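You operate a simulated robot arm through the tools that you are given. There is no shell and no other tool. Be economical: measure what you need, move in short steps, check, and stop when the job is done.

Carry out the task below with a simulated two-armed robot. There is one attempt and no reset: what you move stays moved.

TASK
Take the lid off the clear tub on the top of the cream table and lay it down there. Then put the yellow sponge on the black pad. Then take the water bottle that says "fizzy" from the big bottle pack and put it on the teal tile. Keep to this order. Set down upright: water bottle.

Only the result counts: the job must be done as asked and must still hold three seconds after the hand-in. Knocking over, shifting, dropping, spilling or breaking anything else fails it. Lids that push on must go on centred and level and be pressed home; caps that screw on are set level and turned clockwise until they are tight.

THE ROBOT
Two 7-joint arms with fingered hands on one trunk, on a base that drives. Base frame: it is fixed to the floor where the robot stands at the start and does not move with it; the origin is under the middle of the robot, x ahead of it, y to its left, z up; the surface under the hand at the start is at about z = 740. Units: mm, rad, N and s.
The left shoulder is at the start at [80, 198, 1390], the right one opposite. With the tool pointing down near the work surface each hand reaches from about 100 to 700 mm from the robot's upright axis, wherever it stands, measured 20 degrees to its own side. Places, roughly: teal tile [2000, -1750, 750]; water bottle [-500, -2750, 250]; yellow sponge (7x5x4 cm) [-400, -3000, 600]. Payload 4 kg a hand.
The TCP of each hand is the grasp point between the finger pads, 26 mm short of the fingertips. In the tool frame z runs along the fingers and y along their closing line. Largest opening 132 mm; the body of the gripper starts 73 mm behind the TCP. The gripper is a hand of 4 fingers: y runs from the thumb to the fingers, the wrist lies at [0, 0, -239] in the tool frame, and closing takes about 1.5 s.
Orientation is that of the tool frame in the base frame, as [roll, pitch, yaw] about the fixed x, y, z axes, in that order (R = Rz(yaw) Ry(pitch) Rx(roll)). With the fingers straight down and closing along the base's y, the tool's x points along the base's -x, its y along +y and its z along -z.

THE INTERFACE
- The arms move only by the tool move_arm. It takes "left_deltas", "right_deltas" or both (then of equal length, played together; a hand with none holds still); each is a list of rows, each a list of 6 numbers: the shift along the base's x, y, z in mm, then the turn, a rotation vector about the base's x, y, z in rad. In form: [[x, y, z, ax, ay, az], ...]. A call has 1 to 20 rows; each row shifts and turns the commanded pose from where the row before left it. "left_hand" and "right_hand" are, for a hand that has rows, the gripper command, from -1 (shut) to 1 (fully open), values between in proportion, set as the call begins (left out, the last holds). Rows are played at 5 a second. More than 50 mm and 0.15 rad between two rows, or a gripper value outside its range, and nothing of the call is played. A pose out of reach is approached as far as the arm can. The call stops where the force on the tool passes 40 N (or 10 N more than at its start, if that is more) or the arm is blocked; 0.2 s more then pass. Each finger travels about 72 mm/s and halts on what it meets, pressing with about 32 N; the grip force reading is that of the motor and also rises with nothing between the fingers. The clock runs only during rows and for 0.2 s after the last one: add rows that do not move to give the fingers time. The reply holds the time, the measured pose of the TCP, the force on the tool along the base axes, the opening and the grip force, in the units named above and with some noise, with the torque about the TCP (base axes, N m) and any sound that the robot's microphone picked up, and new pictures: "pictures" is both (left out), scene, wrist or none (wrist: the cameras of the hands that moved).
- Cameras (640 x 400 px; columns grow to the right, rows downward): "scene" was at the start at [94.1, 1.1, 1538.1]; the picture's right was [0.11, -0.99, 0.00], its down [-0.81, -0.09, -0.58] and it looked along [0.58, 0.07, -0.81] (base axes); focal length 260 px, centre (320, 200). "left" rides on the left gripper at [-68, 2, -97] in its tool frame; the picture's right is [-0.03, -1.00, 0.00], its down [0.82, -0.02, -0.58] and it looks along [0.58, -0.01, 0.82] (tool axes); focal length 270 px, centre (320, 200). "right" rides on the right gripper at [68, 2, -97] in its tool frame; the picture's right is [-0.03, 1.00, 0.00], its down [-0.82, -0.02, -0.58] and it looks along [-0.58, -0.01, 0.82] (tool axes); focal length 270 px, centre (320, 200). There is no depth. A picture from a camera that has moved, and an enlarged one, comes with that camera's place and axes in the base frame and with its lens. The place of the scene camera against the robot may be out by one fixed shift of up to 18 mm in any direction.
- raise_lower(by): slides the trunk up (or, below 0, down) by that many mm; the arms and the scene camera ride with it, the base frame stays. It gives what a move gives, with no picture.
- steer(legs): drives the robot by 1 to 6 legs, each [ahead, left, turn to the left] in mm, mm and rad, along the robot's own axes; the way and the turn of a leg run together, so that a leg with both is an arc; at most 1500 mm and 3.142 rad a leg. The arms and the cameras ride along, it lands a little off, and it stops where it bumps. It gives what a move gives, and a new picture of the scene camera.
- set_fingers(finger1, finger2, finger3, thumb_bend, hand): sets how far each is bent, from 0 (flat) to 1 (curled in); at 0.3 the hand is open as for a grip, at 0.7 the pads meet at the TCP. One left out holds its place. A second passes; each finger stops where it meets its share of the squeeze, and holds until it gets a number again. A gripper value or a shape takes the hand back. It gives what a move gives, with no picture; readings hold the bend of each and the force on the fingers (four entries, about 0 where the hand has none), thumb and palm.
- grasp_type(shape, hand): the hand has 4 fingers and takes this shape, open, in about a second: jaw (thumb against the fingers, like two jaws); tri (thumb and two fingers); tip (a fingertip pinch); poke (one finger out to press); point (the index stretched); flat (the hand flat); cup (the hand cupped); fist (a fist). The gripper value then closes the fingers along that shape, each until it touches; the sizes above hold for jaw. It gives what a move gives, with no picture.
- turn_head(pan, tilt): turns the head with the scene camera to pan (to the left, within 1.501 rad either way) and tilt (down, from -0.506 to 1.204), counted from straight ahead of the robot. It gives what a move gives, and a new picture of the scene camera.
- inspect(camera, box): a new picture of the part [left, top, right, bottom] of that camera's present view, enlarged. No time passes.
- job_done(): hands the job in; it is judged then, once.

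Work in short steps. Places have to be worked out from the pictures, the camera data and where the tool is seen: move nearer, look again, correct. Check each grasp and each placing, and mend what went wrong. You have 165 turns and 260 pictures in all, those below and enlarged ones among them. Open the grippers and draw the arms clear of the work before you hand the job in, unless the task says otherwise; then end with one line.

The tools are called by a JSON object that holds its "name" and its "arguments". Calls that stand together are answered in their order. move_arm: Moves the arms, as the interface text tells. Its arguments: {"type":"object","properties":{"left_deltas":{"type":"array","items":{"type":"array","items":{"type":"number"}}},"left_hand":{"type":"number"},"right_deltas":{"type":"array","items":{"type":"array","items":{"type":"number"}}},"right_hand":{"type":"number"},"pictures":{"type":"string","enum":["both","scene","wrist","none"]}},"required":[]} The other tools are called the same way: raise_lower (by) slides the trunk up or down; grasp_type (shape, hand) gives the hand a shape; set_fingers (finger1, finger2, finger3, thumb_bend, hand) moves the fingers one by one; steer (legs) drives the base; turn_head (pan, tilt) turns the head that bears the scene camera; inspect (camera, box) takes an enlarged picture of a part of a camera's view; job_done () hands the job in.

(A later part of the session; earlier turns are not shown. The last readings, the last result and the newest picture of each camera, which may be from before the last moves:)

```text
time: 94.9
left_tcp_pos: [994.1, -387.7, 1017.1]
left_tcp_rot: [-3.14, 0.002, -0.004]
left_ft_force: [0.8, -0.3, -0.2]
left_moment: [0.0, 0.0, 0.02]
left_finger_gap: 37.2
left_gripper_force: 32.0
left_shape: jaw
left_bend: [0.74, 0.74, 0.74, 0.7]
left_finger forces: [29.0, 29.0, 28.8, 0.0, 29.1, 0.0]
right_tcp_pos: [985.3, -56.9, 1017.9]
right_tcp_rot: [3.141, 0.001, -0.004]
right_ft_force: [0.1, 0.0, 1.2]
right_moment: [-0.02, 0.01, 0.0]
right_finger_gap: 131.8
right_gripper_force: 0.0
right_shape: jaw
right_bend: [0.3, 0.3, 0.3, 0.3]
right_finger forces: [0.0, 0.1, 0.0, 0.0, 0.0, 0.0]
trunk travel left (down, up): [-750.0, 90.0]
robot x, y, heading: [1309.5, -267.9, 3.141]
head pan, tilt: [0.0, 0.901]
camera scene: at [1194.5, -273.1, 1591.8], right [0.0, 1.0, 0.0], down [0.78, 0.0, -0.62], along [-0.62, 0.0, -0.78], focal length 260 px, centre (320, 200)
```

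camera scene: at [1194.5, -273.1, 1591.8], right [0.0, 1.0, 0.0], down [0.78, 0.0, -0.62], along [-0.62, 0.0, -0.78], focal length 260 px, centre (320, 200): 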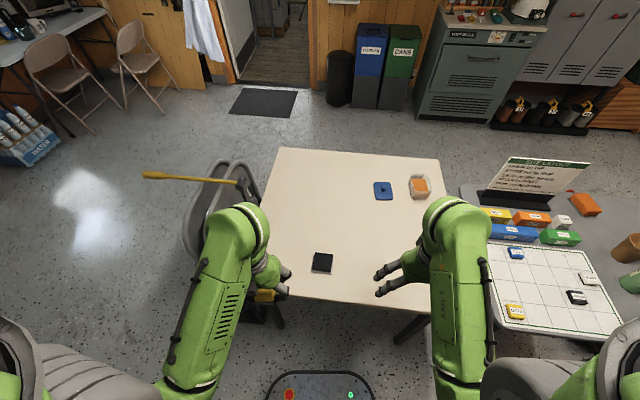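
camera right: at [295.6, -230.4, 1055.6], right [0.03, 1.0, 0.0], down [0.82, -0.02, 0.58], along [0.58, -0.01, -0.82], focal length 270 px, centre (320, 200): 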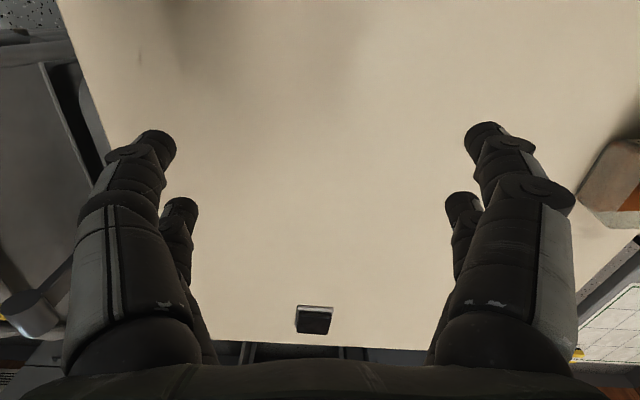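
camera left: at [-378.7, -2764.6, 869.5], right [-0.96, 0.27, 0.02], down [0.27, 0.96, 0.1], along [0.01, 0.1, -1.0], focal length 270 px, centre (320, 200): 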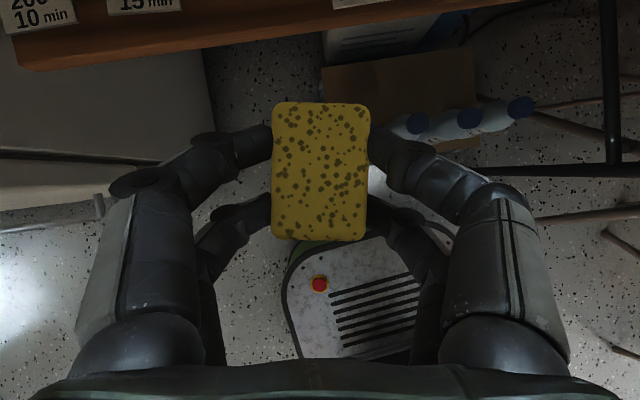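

The pad is on the table right in front. I'll enlarge it to check what it is.

{"name": "inspect", "arguments": {"camera": "scene", "box": [270, 220, 380, 320]}}

```text
4.00 times, centred on (325, 270) of scene
camera zoom: at [1194.5, -273.1, 1591.8], right [0.0, 1.0, 0.0], down [0.78, 0.0, -0.62], along [-0.62, 0.0, -0.78], focal length 1041 px, centre (300, -80)
```

zoom: 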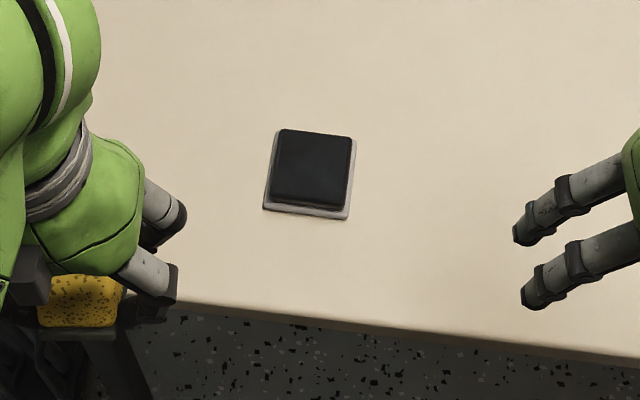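

The pad is about 70 mm square with a raised top. I'll tilt the hand back by 0.52 so the sponge is level, and bring it above the pad at about (792, -267).

{"name": "move_arm", "arguments": {"left_deltas": [[-20, 30, -10, 0, 0.13, 0], [-20, 30, -10, 0, 0.13, 0], [-30, 30, -20, 0, 0.13, 0], [-30, 31, -20, 0, 0.13, 0], [-30, 0, -20, 0, 0, 0], [-30, 0, -20, 0, 0, 0], [-30, 0, -20, 0, 0, 0], [0, 0, 0, 0, 0, 0]]}}

```text
time: 96.7
left_tcp_pos: [804.4, -267.4, 897.8]
left_tcp_rot: [-3.14, 0.523, -0.003]
left_ft_force: [0.2, 0.6, -0.9]
left_moment: [0.0, 0.0, 0.01]
left_finger_gap: 36.8
left_gripper_force: 31.8
left_shape: jaw
left_bend: [0.74, 0.74, 0.74, 0.7]
left_finger forces: [28.9, 29.0, 28.8, 0.0, 29.0, 0.0]
right_tcp_pos: [984.9, -57.3, 1016.8]
right_tcp_rot: [-3.14, 0.003, -0.002]
right_ft_force: [0.7, -0.3, 0.3]
right_moment: [-0.02, -0.03, -0.05]
right_finger_gap: 132.1
right_gripper_force: 0.2
right_shape: jaw
right_bend: [0.3, 0.3, 0.3, 0.3]
right_finger forces: [0.0, 0.0, 0.1, 0.0, 0.0, 0.0]
trunk travel left (down, up): [-750.0, 90.0]
robot x, y, heading: [1305.9, -265.0, 3.137]
head pan, tilt: [0.0, 0.901]
camera scene: at [1194.8, -273.0, 1591.8], right [0.0, 1.0, 0.0], down [0.78, 0.0, -0.62], along [-0.62, 0.0, -0.78], focal length 260 px, centre (320, 200)
camera left: at [793.7, -268.8, 1015.7], right [-0.02, 1.0, 0.01], down [1.0, 0.02, 0.09], along [0.09, 0.02, -1.0], focal length 270 px, centre (320, 200)
```

scene: 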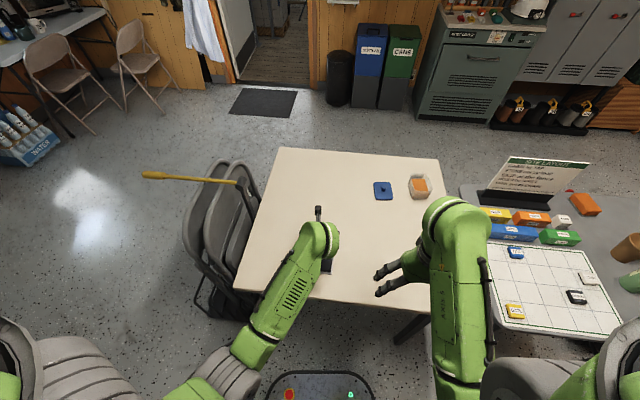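
left: 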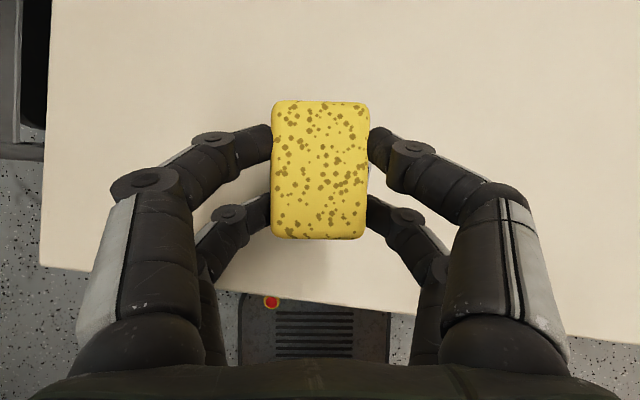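

The sponge hides the pad. I'll pull the hand 130 mm back to measure the pad directly with the wrist camera.

{"name": "move_arm", "arguments": {"left_deltas": [[45, 0, 0, 0, 0, 0], [45, 0, 0, 0, 0, 0], [40, 0, 0, 0, 0, 0], [0, 0, 0, 0, 0, 0]], "pictures": "wrist"}}

```text
time: 97.7
left_tcp_pos: [935.0, -266.8, 897.6]
left_tcp_rot: [-3.139, 0.524, -0.003]
left_ft_force: [-1.1, -0.8, 0.4]
left_moment: [0.02, -0.01, 0.02]
left_finger_gap: 36.6
left_gripper_force: 32.1
left_shape: jaw
left_bend: [0.74, 0.74, 0.74, 0.7]
left_finger forces: [28.8, 28.9, 28.9, 0.0, 29.0, 0.0]
right_tcp_pos: [984.3, -56.9, 1016.6]
right_tcp_rot: [3.142, 0.001, -0.004]
right_ft_force: [-0.3, -0.1, -0.3]
right_moment: [-0.02, 0.01, 0.02]
right_finger_gap: 131.8
right_gripper_force: 0.1
right_shape: jaw
right_bend: [0.3, 0.3, 0.3, 0.3]
right_finger forces: [0.0, 0.0, 0.1, 0.0, 0.0, 0.0]
trunk travel left (down, up): [-750.0, 90.0]
robot x, y, heading: [1305.3, -266.4, 3.136]
head pan, tilt: [0.0, 0.901]
camera left: at [923.8, -268.0, 1016.8], right [-0.02, 1.0, 0.01], down [1.0, 0.02, 0.09], along [0.09, 0.02, -1.0], focal length 270 px, centre (320, 200)
```

left: 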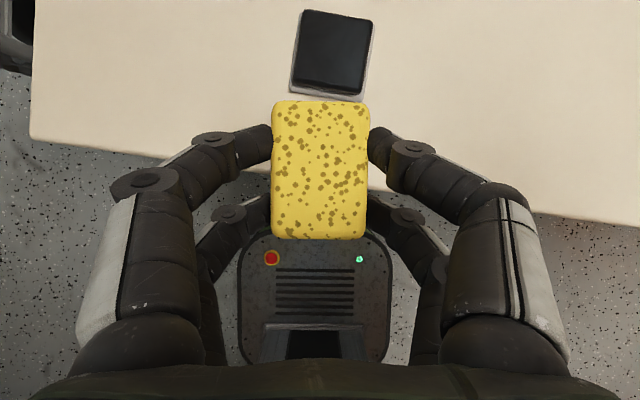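

The pad centre is at (810, -253) and it's yawed about 9.6°. I'll place the sponge centre over it with matching yaw and lower to about 25 mm above.

{"name": "move_arm", "arguments": {"left_deltas": [[-40, 4, 0, 0, 0, -0.08], [-40, 3, 0, 0, 0, -0.08], [-31, 3, 0, 0, 0, 0], [0, 0, -30, 0, 0, 0], [0, 0, -30, 0, 0, 0], [0, 0, -8, 0, 0, 0], [0, 0, 0, 0, 0, 0]]}}

{"name": "inspect", "arguments": {"camera": "scene", "box": [270, 210, 380, 310]}}

```text
time: 99.3
left_tcp_pos: [825.1, -258.1, 830.0]
left_tcp_rot: [-3.141, 0.523, -0.163]
left_ft_force: [-0.6, 0.3, -0.1]
left_moment: [0.03, 0.02, -0.02]
left_finger_gap: 37.2
left_gripper_force: 31.3
left_shape: jaw
left_bend: [0.74, 0.74, 0.74, 0.7]
left_finger forces: [29.0, 28.9, 28.9, 0.0, 29.1, 0.1]
right_tcp_pos: [984.4, -56.6, 1016.5]
right_tcp_rot: [3.14, 0.002, -0.004]
right_ft_force: [0.5, -0.4, -0.5]
right_moment: [-0.01, 0.0, -0.01]
right_finger_gap: 131.9
right_gripper_force: 0.0
right_shape: jaw
right_bend: [0.3, 0.3, 0.3, 0.3]
right_finger forces: [0.1, 0.1, 0.0, 0.0, 0.1, 0.1]
trunk travel left (down, up): [-750.0, 90.0]
robot x, y, heading: [1305.1, -267.8, 3.137]
head pan, tilt: [0.0, 0.901]
camera scene: at [1194.9, -273.0, 1591.8], right [0.0, 1.0, 0.0], down [0.78, 0.0, -0.62], along [-0.62, 0.0, -0.78], focal length 260 px, centre (320, 200)
camera left: at [813.3, -256.9, 947.4], right [0.14, 0.99, 0.01], down [0.99, -0.14, 0.09], along [0.09, 0.0, -1.0], focal length 270 px, centre (320, 200)
```

scene: 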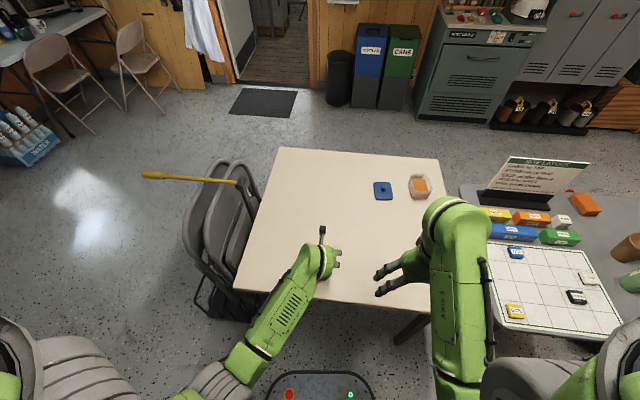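
left: 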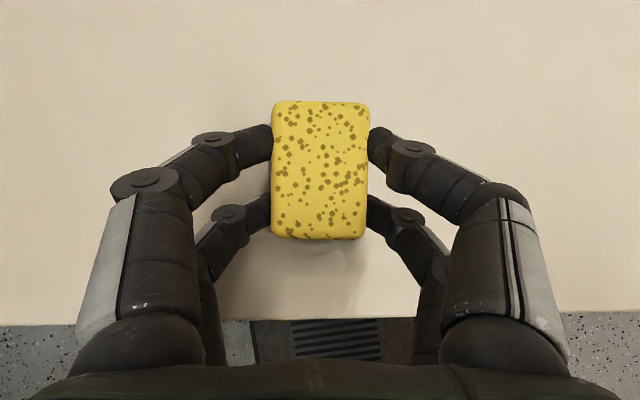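

```text
4.00 times, centred on (325, 260) of scene
camera zoom: at [1194.9, -273.0, 1591.8], right [0.0, 1.0, 0.0], down [0.78, 0.0, -0.62], along [-0.62, 0.0, -0.78], focal length 1041 px, centre (300, -40)
```

zoom: 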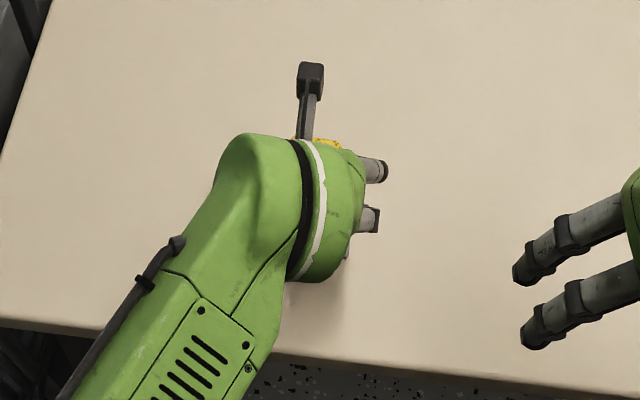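

The pad is fully hidden beneath the sponge, as expected. I'll lower slowly to contact.

{"name": "move_arm", "arguments": {"left_deltas": [[0, 0, -6, 0, 0, 0], [0, 0, -5, 0, 0, 0], [0, 0, -4, 0, 0, 0], [0, 0, -3, 0, 0, 0], [0, 0, -3, 0, 0, 0], [0, 0, 0, 0, 0, 0]], "pictures": "wrist"}}

```text
time: 100.7
left_tcp_pos: [824.1, -257.5, 808.3]
left_tcp_rot: [-3.139, 0.524, -0.163]
left_ft_force: [0.5, -0.5, -0.2]
left_moment: [0.01, 0.01, 0.02]
left_finger_gap: 37.0
left_gripper_force: 31.9
left_shape: jaw
left_bend: [0.74, 0.74, 0.74, 0.7]
left_finger forces: [28.9, 28.9, 29.0, 0.0, 29.0, 0.0]
right_tcp_pos: [984.3, -56.4, 1016.7]
right_tcp_rot: [-3.141, 0.001, -0.003]
right_ft_force: [0.7, -0.6, -0.2]
right_moment: [-0.02, 0.0, -0.04]
right_finger_gap: 132.2
right_gripper_force: 0.1
right_shape: jaw
right_bend: [0.3, 0.3, 0.3, 0.3]
right_finger forces: [0.0, 0.0, 0.1, 0.1, 0.0, 0.0]
trunk travel left (down, up): [-750.0, 90.0]
robot x, y, heading: [1308.3, -266.8, 3.138]
head pan, tilt: [0.0, 0.901]
camera left: at [812.7, -257.1, 926.5], right [0.14, 0.99, 0.01], down [0.99, -0.14, 0.09], along [0.09, 0.0, -1.0], focal length 270 px, centre (320, 200)
```

left: 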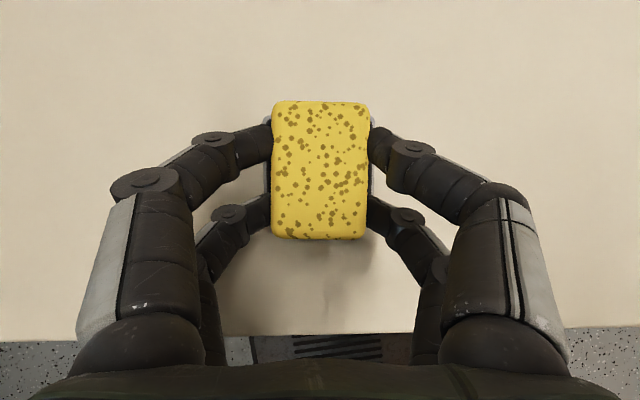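

The pad edges show symmetrically on both sides, so it's centred. I'll keep lowering.

{"name": "move_arm", "arguments": {"left_deltas": [[0, 0, -3, 0, 0, 0], [0, 0, -3, 0, 0, 0], [0, 0, -2, 0, 0, 0], [0, 0, -2, 0, 0, 0], [0, 0, 0, 0, 0, 0]], "pictures": "wrist"}}

```text
time: 101.9
left_tcp_pos: [824.6, -258.3, 798.4]
left_tcp_rot: [3.141, 0.525, -0.164]
left_ft_force: [0.6, 0.4, -0.5]
left_moment: [0.04, -0.06, 0.0]
left_finger_gap: 36.9
left_gripper_force: 31.7
left_shape: jaw
left_bend: [0.74, 0.74, 0.74, 0.7]
left_finger forces: [28.9, 28.9, 28.9, 0.0, 29.1, 0.0]
right_tcp_pos: [984.1, -56.3, 1016.6]
right_tcp_rot: [-3.141, 0.002, -0.005]
right_ft_force: [0.4, 0.2, -0.6]
right_moment: [0.0, 0.0, -0.01]
right_finger_gap: 132.0
right_gripper_force: 0.0
right_shape: jaw
right_bend: [0.3, 0.3, 0.3, 0.3]
right_finger forces: [0.0, 0.1, 0.0, 0.0, 0.0, 0.1]
trunk travel left (down, up): [-750.0, 90.0]
robot x, y, heading: [1308.2, -263.4, 3.138]
head pan, tilt: [0.0, 0.901]
camera left: at [812.6, -257.3, 916.3], right [0.14, 0.99, 0.01], down [0.99, -0.14, 0.09], along [0.09, 0.0, -1.0], focal length 270 px, centre (320, 200)
```

left: 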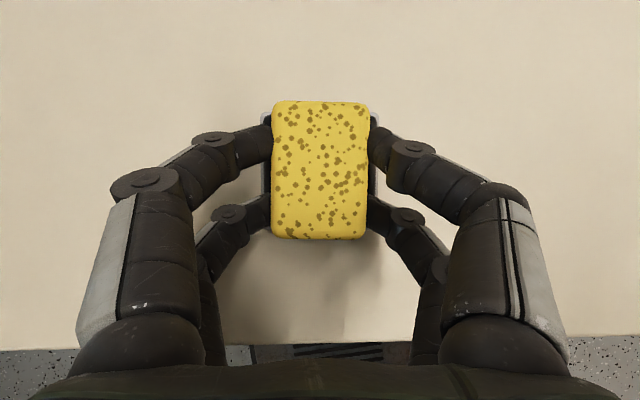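

Still no contact, so I'll continue down.

{"name": "move_arm", "arguments": {"left_deltas": [[0, 0, -2, 0, 0, 0], [0, 0, -2, 0, 0, 0], [0, 0, -2, 0, 0, 0], [0, 0, -2, 0, 0, 0], [0, 0, -2, 0, 0, 0], [0, 0, 0, 0, 0, 0]], "pictures": "wrist"}}

```text
time: 103.4
left_tcp_pos: [819.1, -255.2, 796.2]
left_tcp_rot: [-3.137, 0.542, -0.162]
left_ft_force: [5.6, -1.5, 17.3]
left_moment: [-0.18, -0.14, 0.03]
left_finger_gap: 37.7
left_gripper_force: 32.0
left_shape: jaw
left_bend: [0.74, 0.75, 0.74, 0.7]
left_finger forces: [30.9, 40.5, 35.8, 0.1, 30.2, 0.0]
right_tcp_pos: [986.0, -57.0, 1017.0]
right_tcp_rot: [3.14, 0.003, -0.003]
right_ft_force: [0.0, -0.1, -0.1]
right_moment: [0.02, -0.01, 0.0]
right_finger_gap: 132.0
right_gripper_force: 0.0
right_shape: jaw
right_bend: [0.3, 0.3, 0.3, 0.3]
right_finger forces: [0.0, 0.0, 0.1, 0.0, 0.1, 0.0]
trunk travel left (down, up): [-750.0, 90.0]
robot x, y, heading: [1309.6, -265.3, 3.141]
head pan, tilt: [0.0, 0.901]
stopped in row 6 (left hand): the force on the tool passed its limit at 41 N (the readings are from after the stop); the commanded pose is now the measured one
camera left: at [810.3, -255.5, 914.0], right [0.14, 0.99, 0.02], down [0.99, -0.14, 0.07], along [0.08, 0.01, -1.0], focal length 270 px, centre (320, 200)
```

left: 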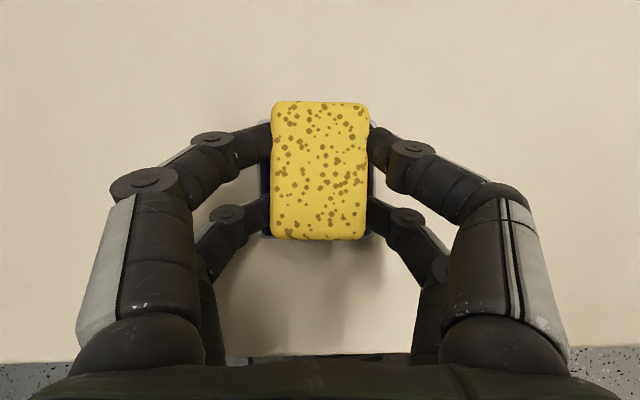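

Contact with the pad. I'll ease up 2 mm, open, and rise.

{"name": "move_arm", "arguments": {"left_deltas": [[0, 0, 2, 0, 0, 0], [0, 0, 0, 0, 0, 0]], "pictures": "none"}}

{"name": "move_arm", "arguments": {"left_deltas": [[0, 0, 0, 0, 0, 0], [0, 0, 0, 0, 0, 0], [0, 0, 0, 0, 0, 0], [0, 0, 0, 0, 0, 0]], "left_hand": 0.1, "pictures": "wrist"}}

```text
time: 104.0
left_tcp_pos: [818.6, -255.3, 795.7]
left_tcp_rot: [-3.137, 0.535, -0.164]
left_ft_force: [-2.9, 2.3, 8.0]
left_moment: [0.01, 0.08, -0.08]
left_finger_gap: 37.5
left_gripper_force: 32.6
left_shape: jaw
left_bend: [0.74, 0.75, 0.74, 0.7]
left_finger forces: [30.7, 34.5, 34.0, 0.0, 30.4, 0.0]
right_tcp_pos: [986.3, -56.0, 1016.6]
right_tcp_rot: [-3.142, 0.001, -0.003]
right_ft_force: [0.1, 0.6, 0.5]
right_moment: [0.0, 0.01, 0.01]
right_finger_gap: 132.1
right_gripper_force: 0.0
right_shape: jaw
right_bend: [0.3, 0.3, 0.3, 0.3]
right_finger forces: [0.0, 0.0, 0.0, 0.0, 0.1, 0.0]
trunk travel left (down, up): [-750.0, 90.0]
robot x, y, heading: [1309.2, -267.9, 3.139]
head pan, tilt: [0.0, 0.901]
```

```text
time: 105.0
left_tcp_pos: [820.6, -257.0, 794.7]
left_tcp_rot: [-3.139, 0.534, -0.162]
left_ft_force: [-0.3, 0.1, -0.6]
left_moment: [-0.03, -0.01, 0.02]
left_finger_gap: 72.0
left_gripper_force: 0.1
left_shape: jaw
left_bend: [0.72, 0.72, 0.72, 0.7]
left_finger forces: [0.0, 0.1, 0.0, 0.0, 0.0, 0.0]
right_tcp_pos: [985.3, -56.0, 1016.3]
right_tcp_rot: [-3.141, 0.004, -0.003]
right_ft_force: [0.3, 0.1, -0.1]
right_moment: [-0.02, -0.01, 0.02]
right_finger_gap: 131.7
right_gripper_force: 0.1
right_shape: jaw
right_bend: [0.3, 0.3, 0.3, 0.3]
right_finger forces: [0.1, 0.0, 0.0, 0.1, 0.0, 0.0]
trunk travel left (down, up): [-750.0, 90.0]
robot x, y, heading: [1304.6, -269.7, 3.139]
head pan, tilt: [0.0, 0.901]
camera left: at [810.8, -256.4, 913.0], right [0.14, 0.99, 0.02], down [0.99, -0.14, 0.08], along [0.08, 0.0, -1.0], focal length 270 px, centre (320, 200)
```

left: 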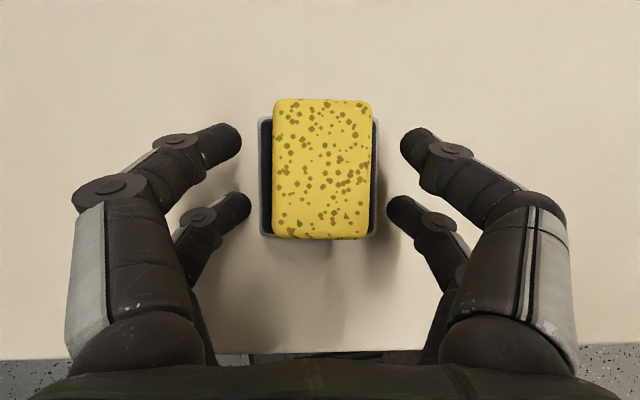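

Released, and the sponge sits on the pad. I'll rise straight up and check.

{"name": "move_arm", "arguments": {"left_deltas": [[0, 0, 15, 0, 0, 0], [0, 0, 25, 0, 0, 0], [0, 0, 40, 0, 0, 0], [10, 0, 45, 0, 0, 0], [10, 0, 45, 0, 0, 0], [0, 0, 0, 0, 0, 0]], "pictures": "wrist"}}

```text
time: 106.4
left_tcp_pos: [841.0, -257.0, 966.1]
left_tcp_rot: [-3.138, 0.534, -0.164]
left_ft_force: [-0.5, -0.1, 0.3]
left_moment: [0.0, -0.01, -0.01]
left_finger_gap: 72.2
left_gripper_force: 0.0
left_shape: jaw
left_bend: [0.72, 0.72, 0.72, 0.7]
left_finger forces: [0.0, 0.0, 0.1, 0.1, 0.1, 0.0]
right_tcp_pos: [985.3, -55.8, 1017.4]
right_tcp_rot: [3.14, 0.002, -0.004]
right_ft_force: [0.0, 0.2, 0.2]
right_moment: [0.01, 0.03, -0.01]
right_finger_gap: 132.0
right_gripper_force: 0.1
right_shape: jaw
right_bend: [0.3, 0.3, 0.3, 0.3]
right_finger forces: [0.1, 0.0, 0.0, 0.0, 0.0, 0.0]
trunk travel left (down, up): [-750.0, 90.0]
robot x, y, heading: [1309.7, -263.4, 3.139]
head pan, tilt: [0.0, 0.901]
camera left: at [830.6, -256.9, 1084.3], right [0.14, 0.99, 0.02], down [0.99, -0.14, 0.08], along [0.08, 0.0, -1.0], focal length 270 px, centre (320, 200)
```

left: 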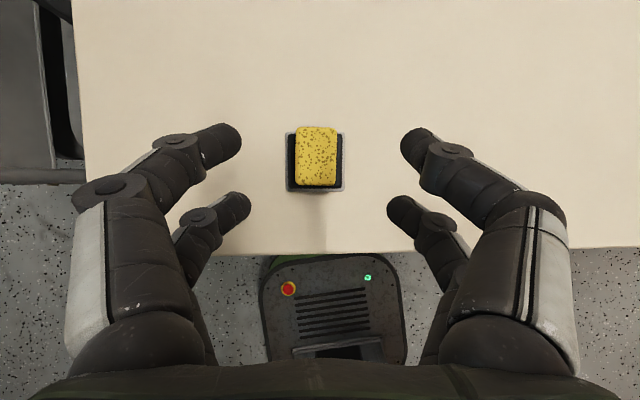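

The sponge is squarely on the pad. I'll level and withdraw the left arm, then turn and drive back toward the water pack.

{"name": "move_arm", "arguments": {"left_deltas": [[20, -20, 10, -0.021, -0.128, 0], [30, -25, 10, -0.021, -0.128, 0], [30, -25, 10, -0.021, -0.128, 0], [30, -25, 10, -0.021, -0.128, 0.08], [30, -25, 0, 0, 0, 0.08], [0, 0, 0, 0, 0, 0]], "pictures": "none", "left_hand": 1}}

{"name": "steer", "arguments": {"legs": [[0, 0, 1.571], [1240, 0, 0], [0, -900, 0], [0, -850, 0]]}}

```text
refused: row 4 steps farther than a row can; nothing moved
```

```text
time: 124.9
left_tcp_pos: [-429.8, -1983.7, 966.0]
left_tcp_rot: [-3.138, 0.533, 1.418]
left_ft_force: [0.3, 0.2, 0.6]
left_moment: [0.02, 0.01, -0.04]
left_finger_gap: 72.3
left_gripper_force: 0.0
left_shape: jaw
left_bend: [0.72, 0.72, 0.72, 0.7]
left_finger forces: [0.0, 0.0, 0.0, 0.0, 0.1, 0.1]
right_tcp_pos: [-632.8, -1840.6, 1017.6]
right_tcp_rot: [-3.137, 0.001, 1.576]
right_ft_force: [-1.1, 0.1, -0.5]
right_moment: [0.0, -0.02, -0.02]
right_finger_gap: 131.9
right_gripper_force: 0.1
right_shape: jaw
right_bend: [0.3, 0.3, 0.3, 0.3]
right_finger forces: [0.0, 0.0, 0.0, 0.1, 0.0, 0.0]
trunk travel left (down, up): [-750.0, 90.0]
robot x, y, heading: [-424.5, -1515.9, -1.565]
head pan, tilt: [0.0, 0.901]
camera scene: at [-433.2, -1628.1, 1591.7], right [-1.0, -0.01, 0.0], down [-0.01, 0.78, -0.62], along [0.0, -0.62, -0.78], focal length 260 px, centre (320, 200)
```

scene: 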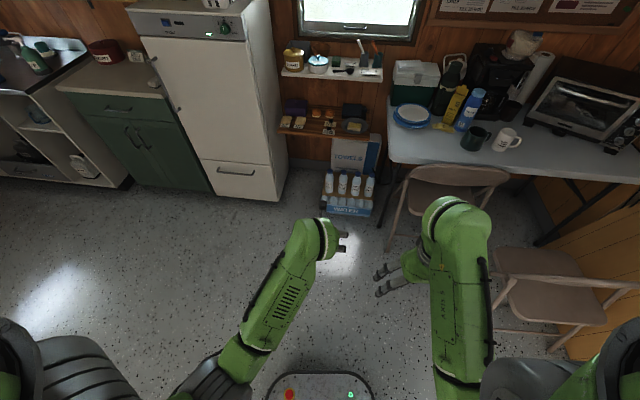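

Back in front of the shelf wall. I'll level and retract the left hand now, then drive in.

{"name": "move_arm", "arguments": {"left_deltas": [[25, 20, 0, 0.131, -0.02, 0], [25, 20, 0, 0.131, -0.02, 0], [25, 20, 0, 0.131, -0.02, 0], [25, 20, 0, 0.131, -0.02, 0], [25, 20, 0, 0, 0, 0.14], [30, 20, 0, 0, 0, 0], [30, 10, 0, 0, 0, 0], [0, 0, 0, 0, 0, 0]], "pictures": "none", "left_hand": 1}}

{"name": "steer", "arguments": {"legs": [[600, -20, -0.005], [240, -10, 0]]}}

```text
time: 126.7
left_tcp_pos: [-247.1, -1853.2, 966.9]
left_tcp_rot: [-3.136, 0.004, 1.559]
left_ft_force: [0.9, 0.2, -0.2]
left_moment: [0.04, 0.02, -0.01]
left_finger_gap: 132.1
left_gripper_force: 0.1
left_shape: jaw
left_bend: [0.3, 0.3, 0.3, 0.3]
left_finger forces: [0.1, 0.0, 0.1, 0.0, 0.1, 0.1]
right_tcp_pos: [-634.2, -1842.1, 1016.0]
right_tcp_rot: [3.141, 0.002, 1.577]
right_ft_force: [0.0, -0.1, -0.1]
right_moment: [0.0, 0.01, -0.02]
right_finger_gap: 131.9
right_gripper_force: 0.2
right_shape: jaw
right_bend: [0.3, 0.3, 0.3, 0.3]
right_finger forces: [0.0, 0.0, 0.0, 0.0, 0.0, 0.0]
trunk travel left (down, up): [-750.0, 90.0]
robot x, y, heading: [-428.1, -1514.1, -1.567]
head pan, tilt: [0.0, 0.901]
```

```text
time: 131.5
left_tcp_pos: [-271.9, -2691.0, 967.9]
left_tcp_rot: [-3.137, 0.007, 1.559]
left_ft_force: [0.3, -0.5, 0.1]
left_moment: [-0.03, -0.01, 0.02]
left_finger_gap: 131.6
left_gripper_force: 0.1
left_shape: jaw
left_bend: [0.3, 0.3, 0.3, 0.3]
left_finger forces: [0.0, 0.1, 0.0, 0.0, 0.1, 0.0]
right_tcp_pos: [-658.6, -2679.5, 1018.0]
right_tcp_rot: [3.141, 0.005, 1.577]
right_ft_force: [0.6, -0.4, 0.2]
right_moment: [-0.01, 0.02, -0.01]
right_finger_gap: 132.0
right_gripper_force: 0.1
right_shape: jaw
right_bend: [0.3, 0.3, 0.3, 0.3]
right_finger forces: [0.0, 0.0, 0.0, 0.0, 0.0, 0.1]
trunk travel left (down, up): [-750.0, 90.0]
robot x, y, heading: [-450.9, -2359.1, -1.563]
head pan, tilt: [0.0, 0.901]
camera scene: at [-459.1, -2464.1, 1592.1], right [-1.0, -0.01, 0.0], down [-0.01, 0.78, -0.62], along [0.0, -0.62, -0.78], focal length 260 px, centre (320, 200)
```

scene: 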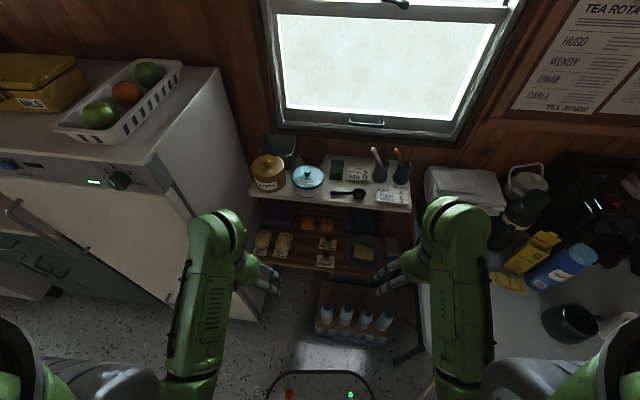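

To keep the right arm away from the side table when lowering, I'll stand further left and face the pack diagonally (heading turned about 0.6 right).

{"name": "steer", "arguments": {"legs": [[-60, 190, 0], [0, 0, -0.6], [40, 0, 0]]}}

{"name": "raise_lower", "arguments": {"by": -300}}

{"name": "turn_head", "arguments": {"pan": 0, "tilt": 0.85}}

```text
time: 135.2
left_tcp_pos: [-324.0, -2702.1, 968.8]
left_tcp_rot: [-3.136, 0.011, 0.96]
left_ft_force: [0.6, -0.2, 0.1]
left_moment: [-0.05, 0.06, -0.01]
left_finger_gap: 132.0
left_gripper_force: 0.0
left_shape: jaw
left_bend: [0.3, 0.3, 0.3, 0.3]
left_finger forces: [0.1, 0.1, 0.0, 0.1, 0.0, 0.0]
right_tcp_pos: [-634.9, -2473.0, 1020.1]
right_tcp_rot: [3.141, 0.01, 0.98]
right_ft_force: [0.5, 1.3, 0.3]
right_moment: [-0.02, 0.04, -0.02]
right_finger_gap: 131.8
right_gripper_force: 0.0
right_shape: jaw
right_bend: [0.3, 0.3, 0.3, 0.3]
right_finger forces: [0.0, 0.0, 0.0, 0.0, 0.0, 0.0]
trunk travel left (down, up): [-750.0, 90.0]
robot x, y, heading: [-284.7, -2331.6, -2.163]
head pan, tilt: [0.0, 0.901]
camera scene: at [-345.4, -2411.9, 1592.7], right [-0.83, 0.56, 0.0], down [0.43, 0.65, -0.63], along [-0.35, -0.52, -0.78], focal length 260 px, centre (320, 200)
```

scene: 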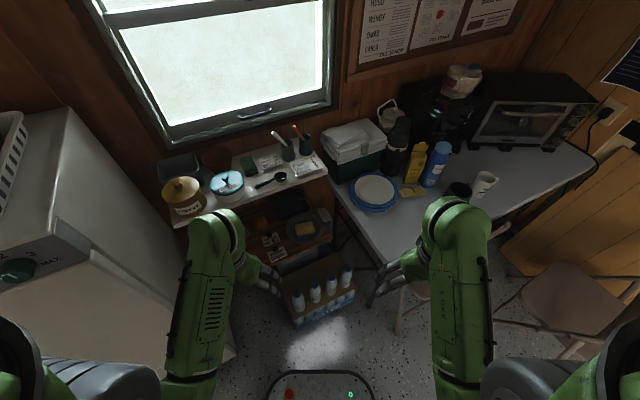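

```text
time: 138.2
left_tcp_pos: [-328.2, -2707.3, 666.6]
left_tcp_rot: [-3.135, 0.003, 0.959]
left_ft_force: [0.6, -0.8, -0.2]
left_moment: [0.01, -0.01, 0.02]
left_finger_gap: 132.1
left_gripper_force: 0.1
left_shape: jaw
left_bend: [0.3, 0.3, 0.3, 0.3]
left_finger forces: [0.0, 0.0, 0.0, 0.0, 0.1, 0.0]
right_tcp_pos: [-639.2, -2480.0, 716.4]
right_tcp_rot: [3.139, 0.001, 0.979]
right_ft_force: [0.2, 0.1, 0.4]
right_moment: [0.0, 0.04, 0.01]
right_finger_gap: 131.7
right_gripper_force: 0.0
right_shape: jaw
right_bend: [0.3, 0.3, 0.3, 0.3]
right_finger forces: [0.0, 0.0, 0.0, 0.0, 0.0, 0.0]
trunk travel left (down, up): [-450.0, 390.0]
robot x, y, heading: [-287.5, -2328.6, -2.164]
head pan, tilt: [0.0, 0.901]
```

```text
time: 138.9
left_tcp_pos: [-328.2, -2708.5, 666.4]
left_tcp_rot: [-3.136, 0.003, 0.96]
left_ft_force: [0.2, -0.2, 0.3]
left_moment: [0.05, -0.02, -0.02]
left_finger_gap: 131.9
left_gripper_force: 0.1
left_shape: jaw
left_bend: [0.3, 0.3, 0.3, 0.3]
left_finger forces: [0.1, 0.0, 0.1, 0.1, 0.0, 0.0]
right_tcp_pos: [-640.2, -2480.7, 716.5]
right_tcp_rot: [-3.141, 0.0, 0.98]
right_ft_force: [-0.7, 0.1, 0.2]
right_moment: [0.01, -0.04, 0.01]
right_finger_gap: 131.9
right_gripper_force: 0.1
right_shape: jaw
right_bend: [0.3, 0.3, 0.3, 0.3]
right_finger forces: [0.0, 0.1, 0.1, 0.0, 0.1, 0.1]
trunk travel left (down, up): [-450.0, 390.0]
robot x, y, heading: [-281.8, -2327.8, -2.163]
head pan, tilt: [0.0, 0.85]
camera scene: at [-354.3, -2424.8, 1295.6], right [-0.83, 0.56, 0.0], down [0.42, 0.62, -0.66], along [-0.37, -0.55, -0.75], focal length 260 px, centre (320, 200)
```

scene: 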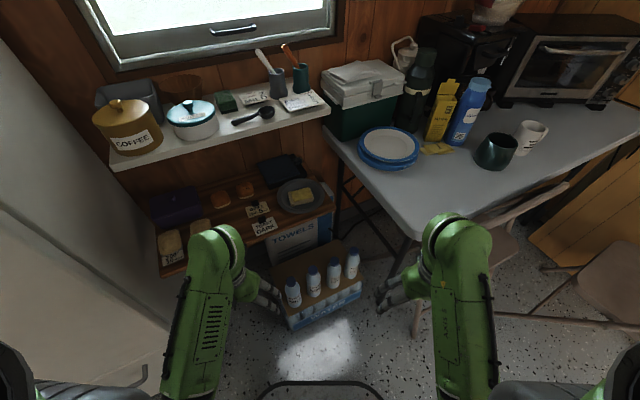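

Let me enlarge the pack to measure the bottles.

{"name": "inspect", "arguments": {"camera": "scene", "box": [260, 220, 380, 340]}}

{"name": "inspect", "arguments": {"camera": "right", "box": [0, 0, 640, 400]}}

```text
3.33 times, centred on (320, 280) of scene
camera zoom: at [-354.3, -2424.8, 1295.6], right [-0.83, 0.56, 0.0], down [0.42, 0.62, -0.66], along [-0.37, -0.55, -0.75], focal length 868 px, centre (320, -67)
```

zoom: 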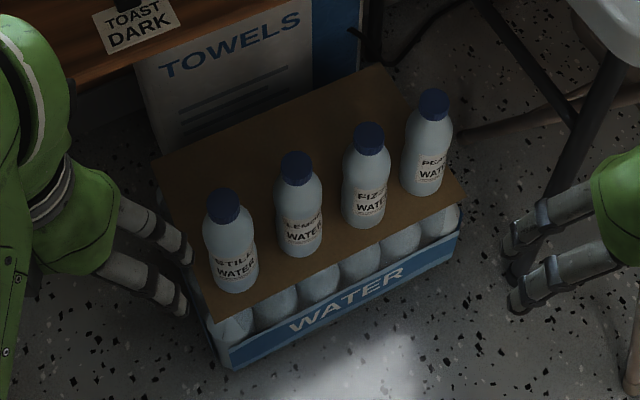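

```text
1.00 times, centred on (320, 200) of right (not enlarged: the box is as wide or as high as the picture)
camera zoom: at [-600.5, -2425.7, 814.0], right [0.82, -0.58, 0.0], down [-0.47, -0.66, 0.58], along [-0.34, -0.47, -0.82], focal length 270 px, centre (320, 200)
```

zoom: 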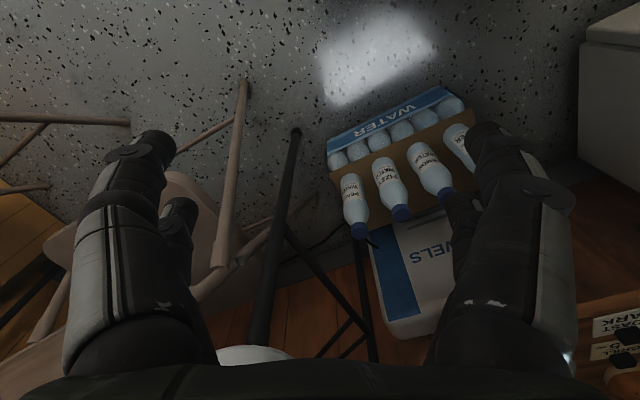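

I'll lower the trunk another 150 mm, then rotate the right hand so it closes front-to-back across the bottle row and bring it near the bottles.

{"name": "raise_lower", "arguments": {"by": -150}}

{"name": "move_arm", "arguments": {"right_deltas": [[20, -20, 0, 0, 0, -0.14], [0, -30, 0, 0, 0, -0.14], [0, -30, 0, 0, 0, -0.14], [0, -30, 0, 0, 0, -0.14], [0, -30, 0, 0, 0, -0.14], [0, -30, 0, 0, 0, -0.14], [0, -30, 0, 0, 0, -0.14], [0, -20, 0, 0, 0, -0.12], [0, 0, 0, 0, 0, 0]], "right_hand": 0.6}}

```text
time: 140.6
left_tcp_pos: [-327.7, -2708.0, 515.5]
left_tcp_rot: [-3.137, 0.003, 0.961]
left_ft_force: [0.8, 0.7, -0.3]
left_moment: [0.0, -0.01, -0.04]
left_finger_gap: 132.1
left_gripper_force: 0.1
left_shape: jaw
left_bend: [0.3, 0.3, 0.3, 0.3]
left_finger forces: [0.0, 0.0, 0.0, 0.0, 0.0, 0.0]
right_tcp_pos: [-640.6, -2480.7, 566.9]
right_tcp_rot: [-3.142, 0.001, 0.978]
right_ft_force: [0.9, -0.5, 0.4]
right_moment: [0.01, 0.02, 0.0]
right_finger_gap: 131.7
right_gripper_force: 0.0
right_shape: jaw
right_bend: [0.3, 0.3, 0.3, 0.3]
right_finger forces: [0.0, 0.1, 0.1, 0.0, 0.0, 0.1]
trunk travel left (down, up): [-300.0, 540.0]
robot x, y, heading: [-285.8, -2327.3, -2.163]
head pan, tilt: [0.0, 0.85]
```

```text
time: 142.6
left_tcp_pos: [-328.6, -2708.5, 515.2]
left_tcp_rot: [-3.135, 0.003, 0.962]
left_ft_force: [-0.4, 0.0, -0.1]
left_moment: [-0.02, 0.01, -0.03]
left_finger_gap: 131.9
left_gripper_force: 0.1
left_shape: jaw
left_bend: [0.3, 0.3, 0.3, 0.3]
left_finger forces: [0.1, 0.0, 0.0, 0.0, 0.0, 0.0]
right_tcp_pos: [-617.9, -2700.3, 564.2]
right_tcp_rot: [3.141, 0.0, -0.123]
right_ft_force: [0.4, 0.3, 1.1]
right_moment: [0.02, 0.01, -0.01]
right_finger_gap: 105.9
right_gripper_force: 0.0
right_shape: jaw
right_bend: [0.59, 0.59, 0.59, 0.44]
right_finger forces: [0.0, 0.0, 0.0, 0.1, 0.1, 0.0]
right hand out of reach, approached as far as the arm can: row 2
trunk travel left (down, up): [-300.0, 540.0]
robot x, y, heading: [-285.1, -2328.4, -2.161]
head pan, tilt: [0.0, 0.85]
camera scene: at [-354.3, -2424.6, 1145.7], right [-0.83, 0.56, 0.0], down [0.42, 0.62, -0.66], along [-0.37, -0.55, -0.75], focal length 260 px, centre (320, 200)
camera right: at [-551.0, -2712.2, 660.7], right [-0.15, -0.99, 0.0], down [-0.81, 0.12, 0.58], along [-0.57, 0.09, -0.82], focal length 270 px, centre (320, 200)
```

scene: 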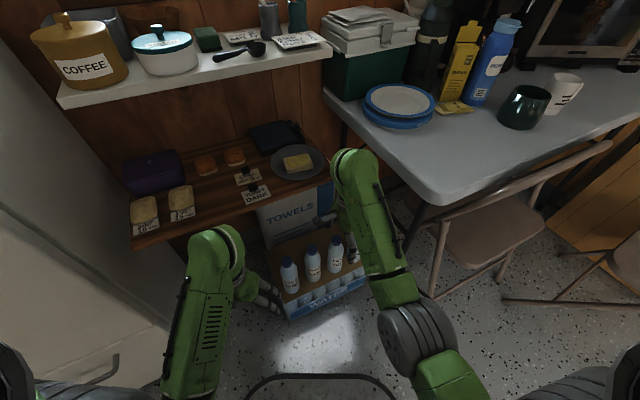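
right: 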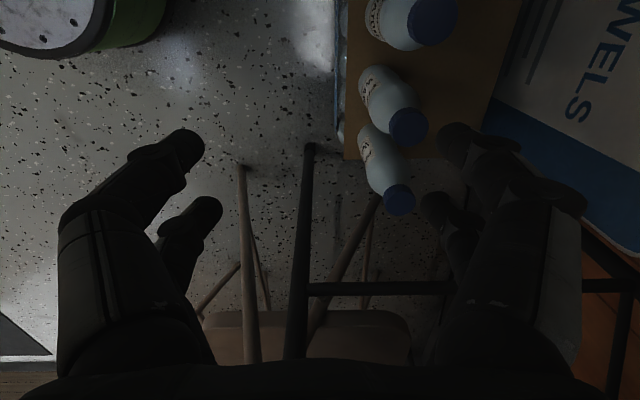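

Triangulation from the two wrist views puts the fizzy cap at (-664, -2786, 387). I'll move over it with a gap of about 85 mm and check.

{"name": "move_arm", "arguments": {"right_deltas": [[-15, -29, 0, 0, 0, 0.02], [-15, -29, 0, 0, 0, 0.02], [-16, -28, 0, 0, 0, 0], [0, 0, -30, 0, 0, 0], [0, 0, -30, 0, 0, 0], [0, 0, 0, 0, 0, 0]], "right_hand": 0.3}}

```text
time: 144.0
left_tcp_pos: [-327.7, -2706.8, 515.2]
left_tcp_rot: [-3.138, 0.004, 0.96]
left_ft_force: [-0.1, -0.1, -0.3]
left_moment: [0.0, 0.05, 0.01]
left_finger_gap: 132.1
left_gripper_force: 0.0
left_shape: jaw
left_bend: [0.3, 0.3, 0.3, 0.3]
left_finger forces: [0.0, 0.0, 0.0, 0.1, 0.0, 0.0]
right_tcp_pos: [-664.1, -2786.3, 503.2]
right_tcp_rot: [3.141, 0.001, -0.078]
right_ft_force: [-0.8, 0.5, 0.3]
right_moment: [-0.05, -0.01, 0.0]
right_finger_gap: 85.8
right_gripper_force: 0.1
right_shape: jaw
right_bend: [0.7, 0.7, 0.7, 0.64]
right_finger forces: [0.1, 0.1, 0.0, 0.1, 0.0, 0.1]
trunk travel left (down, up): [-300.0, 540.0]
robot x, y, heading: [-285.6, -2329.7, -2.163]
head pan, tilt: [0.0, 0.85]
camera scene: at [-354.2, -2424.7, 1145.7], right [-0.83, 0.56, 0.0], down [0.42, 0.62, -0.66], along [-0.37, -0.55, -0.75], focal length 260 px, centre (320, 200)
camera right: at [-597.3, -2794.5, 600.5], right [-0.11, -0.99, 0.0], down [-0.81, 0.09, 0.58], along [-0.58, 0.06, -0.81], focal length 270 px, centre (320, 200)
```

scene: 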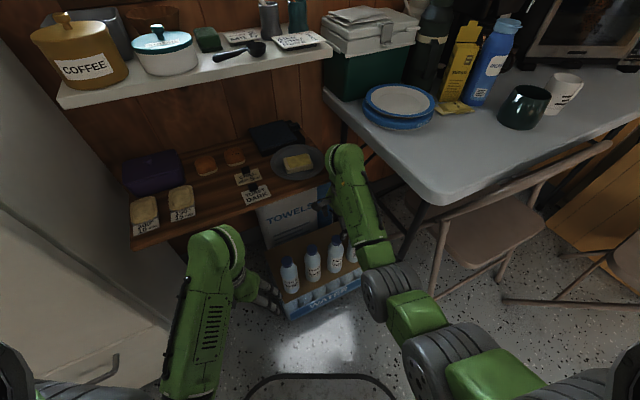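
right: 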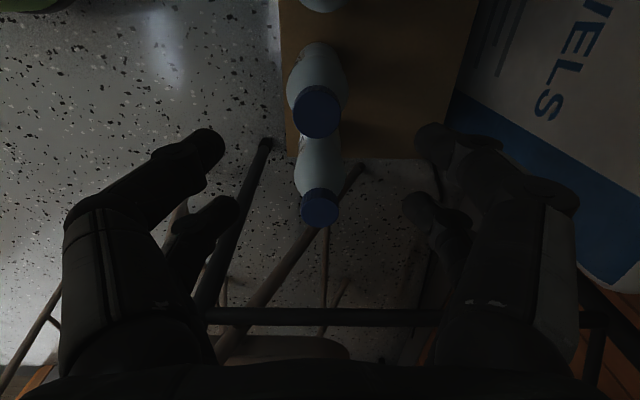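

The cap is centred under the hand. I'll descend toward z 345 and check.

{"name": "move_arm", "arguments": {"right_deltas": [[0, 1, -35, 0, 0, 0], [0, 0, -40, 0, 0, 0], [0, 0, -40, 0, 0, 0], [0, 0, -25, 0, 0, 0], [0, 0, -15, 0, 0, 0], [0, 0, 0, 0, 0, 0]]}}

```text
time: 145.4
left_tcp_pos: [-327.1, -2706.5, 514.9]
left_tcp_rot: [-3.137, 0.003, 0.96]
left_ft_force: [-0.4, -0.2, 0.2]
left_moment: [0.02, 0.02, -0.02]
left_finger_gap: 131.6
left_gripper_force: 0.0
left_shape: jaw
left_bend: [0.3, 0.3, 0.3, 0.3]
left_finger forces: [0.0, 0.0, 0.0, 0.1, 0.0, 0.0]
right_tcp_pos: [-665.3, -2786.4, 349.5]
right_tcp_rot: [3.141, 0.002, -0.082]
right_ft_force: [-0.3, 0.2, 0.8]
right_moment: [0.0, 0.01, 0.01]
right_finger_gap: 86.0
right_gripper_force: 0.1
right_shape: jaw
right_bend: [0.7, 0.7, 0.7, 0.64]
right_finger forces: [0.1, 0.1, 0.0, 0.0, 0.0, 0.0]
trunk travel left (down, up): [-300.0, 540.0]
robot x, y, heading: [-281.0, -2328.3, -2.163]
head pan, tilt: [0.0, 0.85]
camera scene: at [-354.3, -2424.8, 1145.6], right [-0.83, 0.56, 0.0], down [0.42, 0.62, -0.66], along [-0.37, -0.55, -0.75], focal length 260 px, centre (320, 200)
camera right: at [-597.5, -2793.9, 445.8], right [-0.11, -0.99, 0.0], down [-0.81, 0.09, 0.58], along [-0.58, 0.06, -0.82], focal length 270 px, centre (320, 200)
```

scene: 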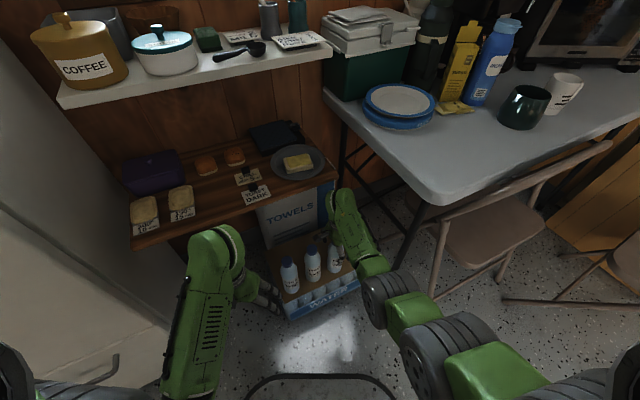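
right: 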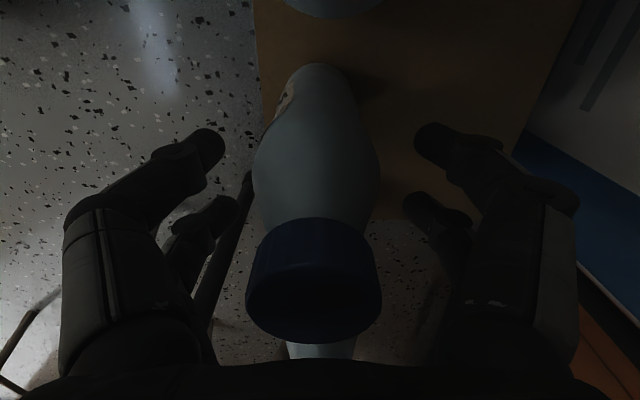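

Bottle is centred between the fingers. I'll lower 22 mm more, watching force on the palm.

{"name": "move_arm", "arguments": {"right_deltas": [[0, 1, -8, 0, 0, 0], [0, 0, -6, 0, 0, 0], [0, 0, -5, 0, 0, 0], [0, 0, -3, 0, 0, 0], [0, 0, 0, 0, 0, 0]], "pictures": "wrist"}}

```text
time: 146.6
left_tcp_pos: [-326.7, -2707.9, 515.5]
left_tcp_rot: [-3.136, 0.004, 0.96]
left_ft_force: [0.2, -0.8, 0.4]
left_moment: [0.0, 0.0, 0.0]
left_finger_gap: 131.6
left_gripper_force: 0.0
left_shape: jaw
left_bend: [0.3, 0.3, 0.3, 0.3]
left_finger forces: [0.0, 0.0, 0.1, 0.1, 0.0, 0.1]
right_tcp_pos: [-665.4, -2785.8, 327.7]
right_tcp_rot: [3.14, 0.002, -0.079]
right_ft_force: [-0.4, 0.0, 4.1]
right_moment: [-0.02, -0.06, 0.01]
right_finger_gap: 86.2
right_gripper_force: 0.0
right_shape: jaw
right_bend: [0.7, 0.7, 0.7, 0.64]
right_finger forces: [0.0, 0.1, 0.1, 0.1, 0.0, 3.5]
trunk travel left (down, up): [-300.0, 540.0]
robot x, y, heading: [-285.5, -2333.1, -2.163]
head pan, tilt: [0.0, 0.85]
camera right: at [-597.5, -2793.1, 424.0], right [-0.11, -0.99, 0.0], down [-0.81, 0.09, 0.58], along [-0.58, 0.06, -0.82], focal length 270 px, centre (320, 200)
```

right: 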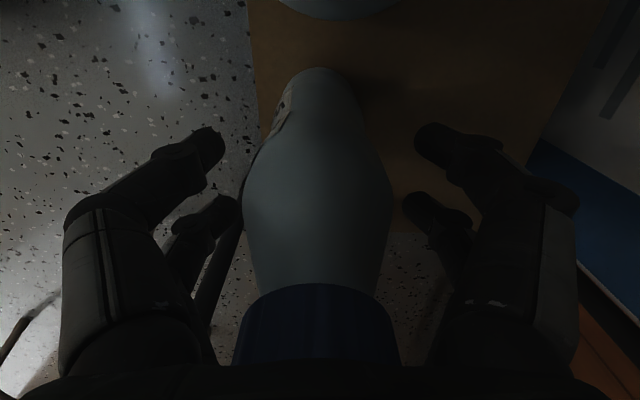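

The palm just touches the cap. I'll raise 3 mm and close the hand on the bottle.

{"name": "move_arm", "arguments": {"right_deltas": [[0, 0, 3, 0, 0, 0], [0, 0, 0, 0, 0, 0], [0, 0, 0, 0, 0, 0], [0, 0, 0, 0, 0, 0], [0, 0, 0, 0, 0, 0], [0, 0, 0, 0, 0, 0]], "right_hand": -1, "pictures": "wrist"}}

```text
time: 148.0
left_tcp_pos: [-327.5, -2707.8, 514.4]
left_tcp_rot: [-3.136, 0.005, 0.958]
left_ft_force: [0.2, -0.7, 0.6]
left_moment: [0.02, 0.02, 0.01]
left_finger_gap: 131.9
left_gripper_force: 0.0
left_shape: jaw
left_bend: [0.3, 0.3, 0.3, 0.3]
left_finger forces: [0.0, 0.0, 0.0, 0.0, 0.1, 0.0]
right_tcp_pos: [-665.4, -2784.2, 328.1]
right_tcp_rot: [-3.141, 0.002, -0.08]
right_ft_force: [-0.2, 0.5, -0.2]
right_moment: [0.0, 0.0, -0.01]
right_finger_gap: 38.7
right_gripper_force: 32.3
right_shape: jaw
right_bend: [0.74, 0.73, 0.73, 0.7]
right_finger forces: [30.7, 26.9, 24.3, 0.0, 30.3, 0.6]
trunk travel left (down, up): [-300.0, 540.0]
robot x, y, heading: [-282.3, -2326.6, -2.16]
head pan, tilt: [0.0, 0.85]
camera right: at [-597.4, -2793.0, 425.7], right [-0.11, -0.99, 0.0], down [-0.81, 0.09, 0.58], along [-0.58, 0.06, -0.82], focal length 270 px, centre (320, 200)
```

right: 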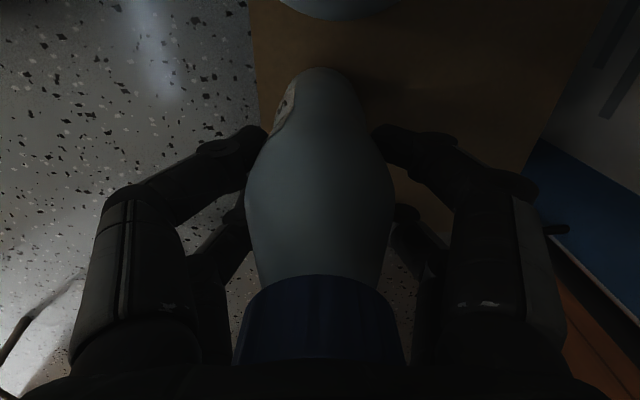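

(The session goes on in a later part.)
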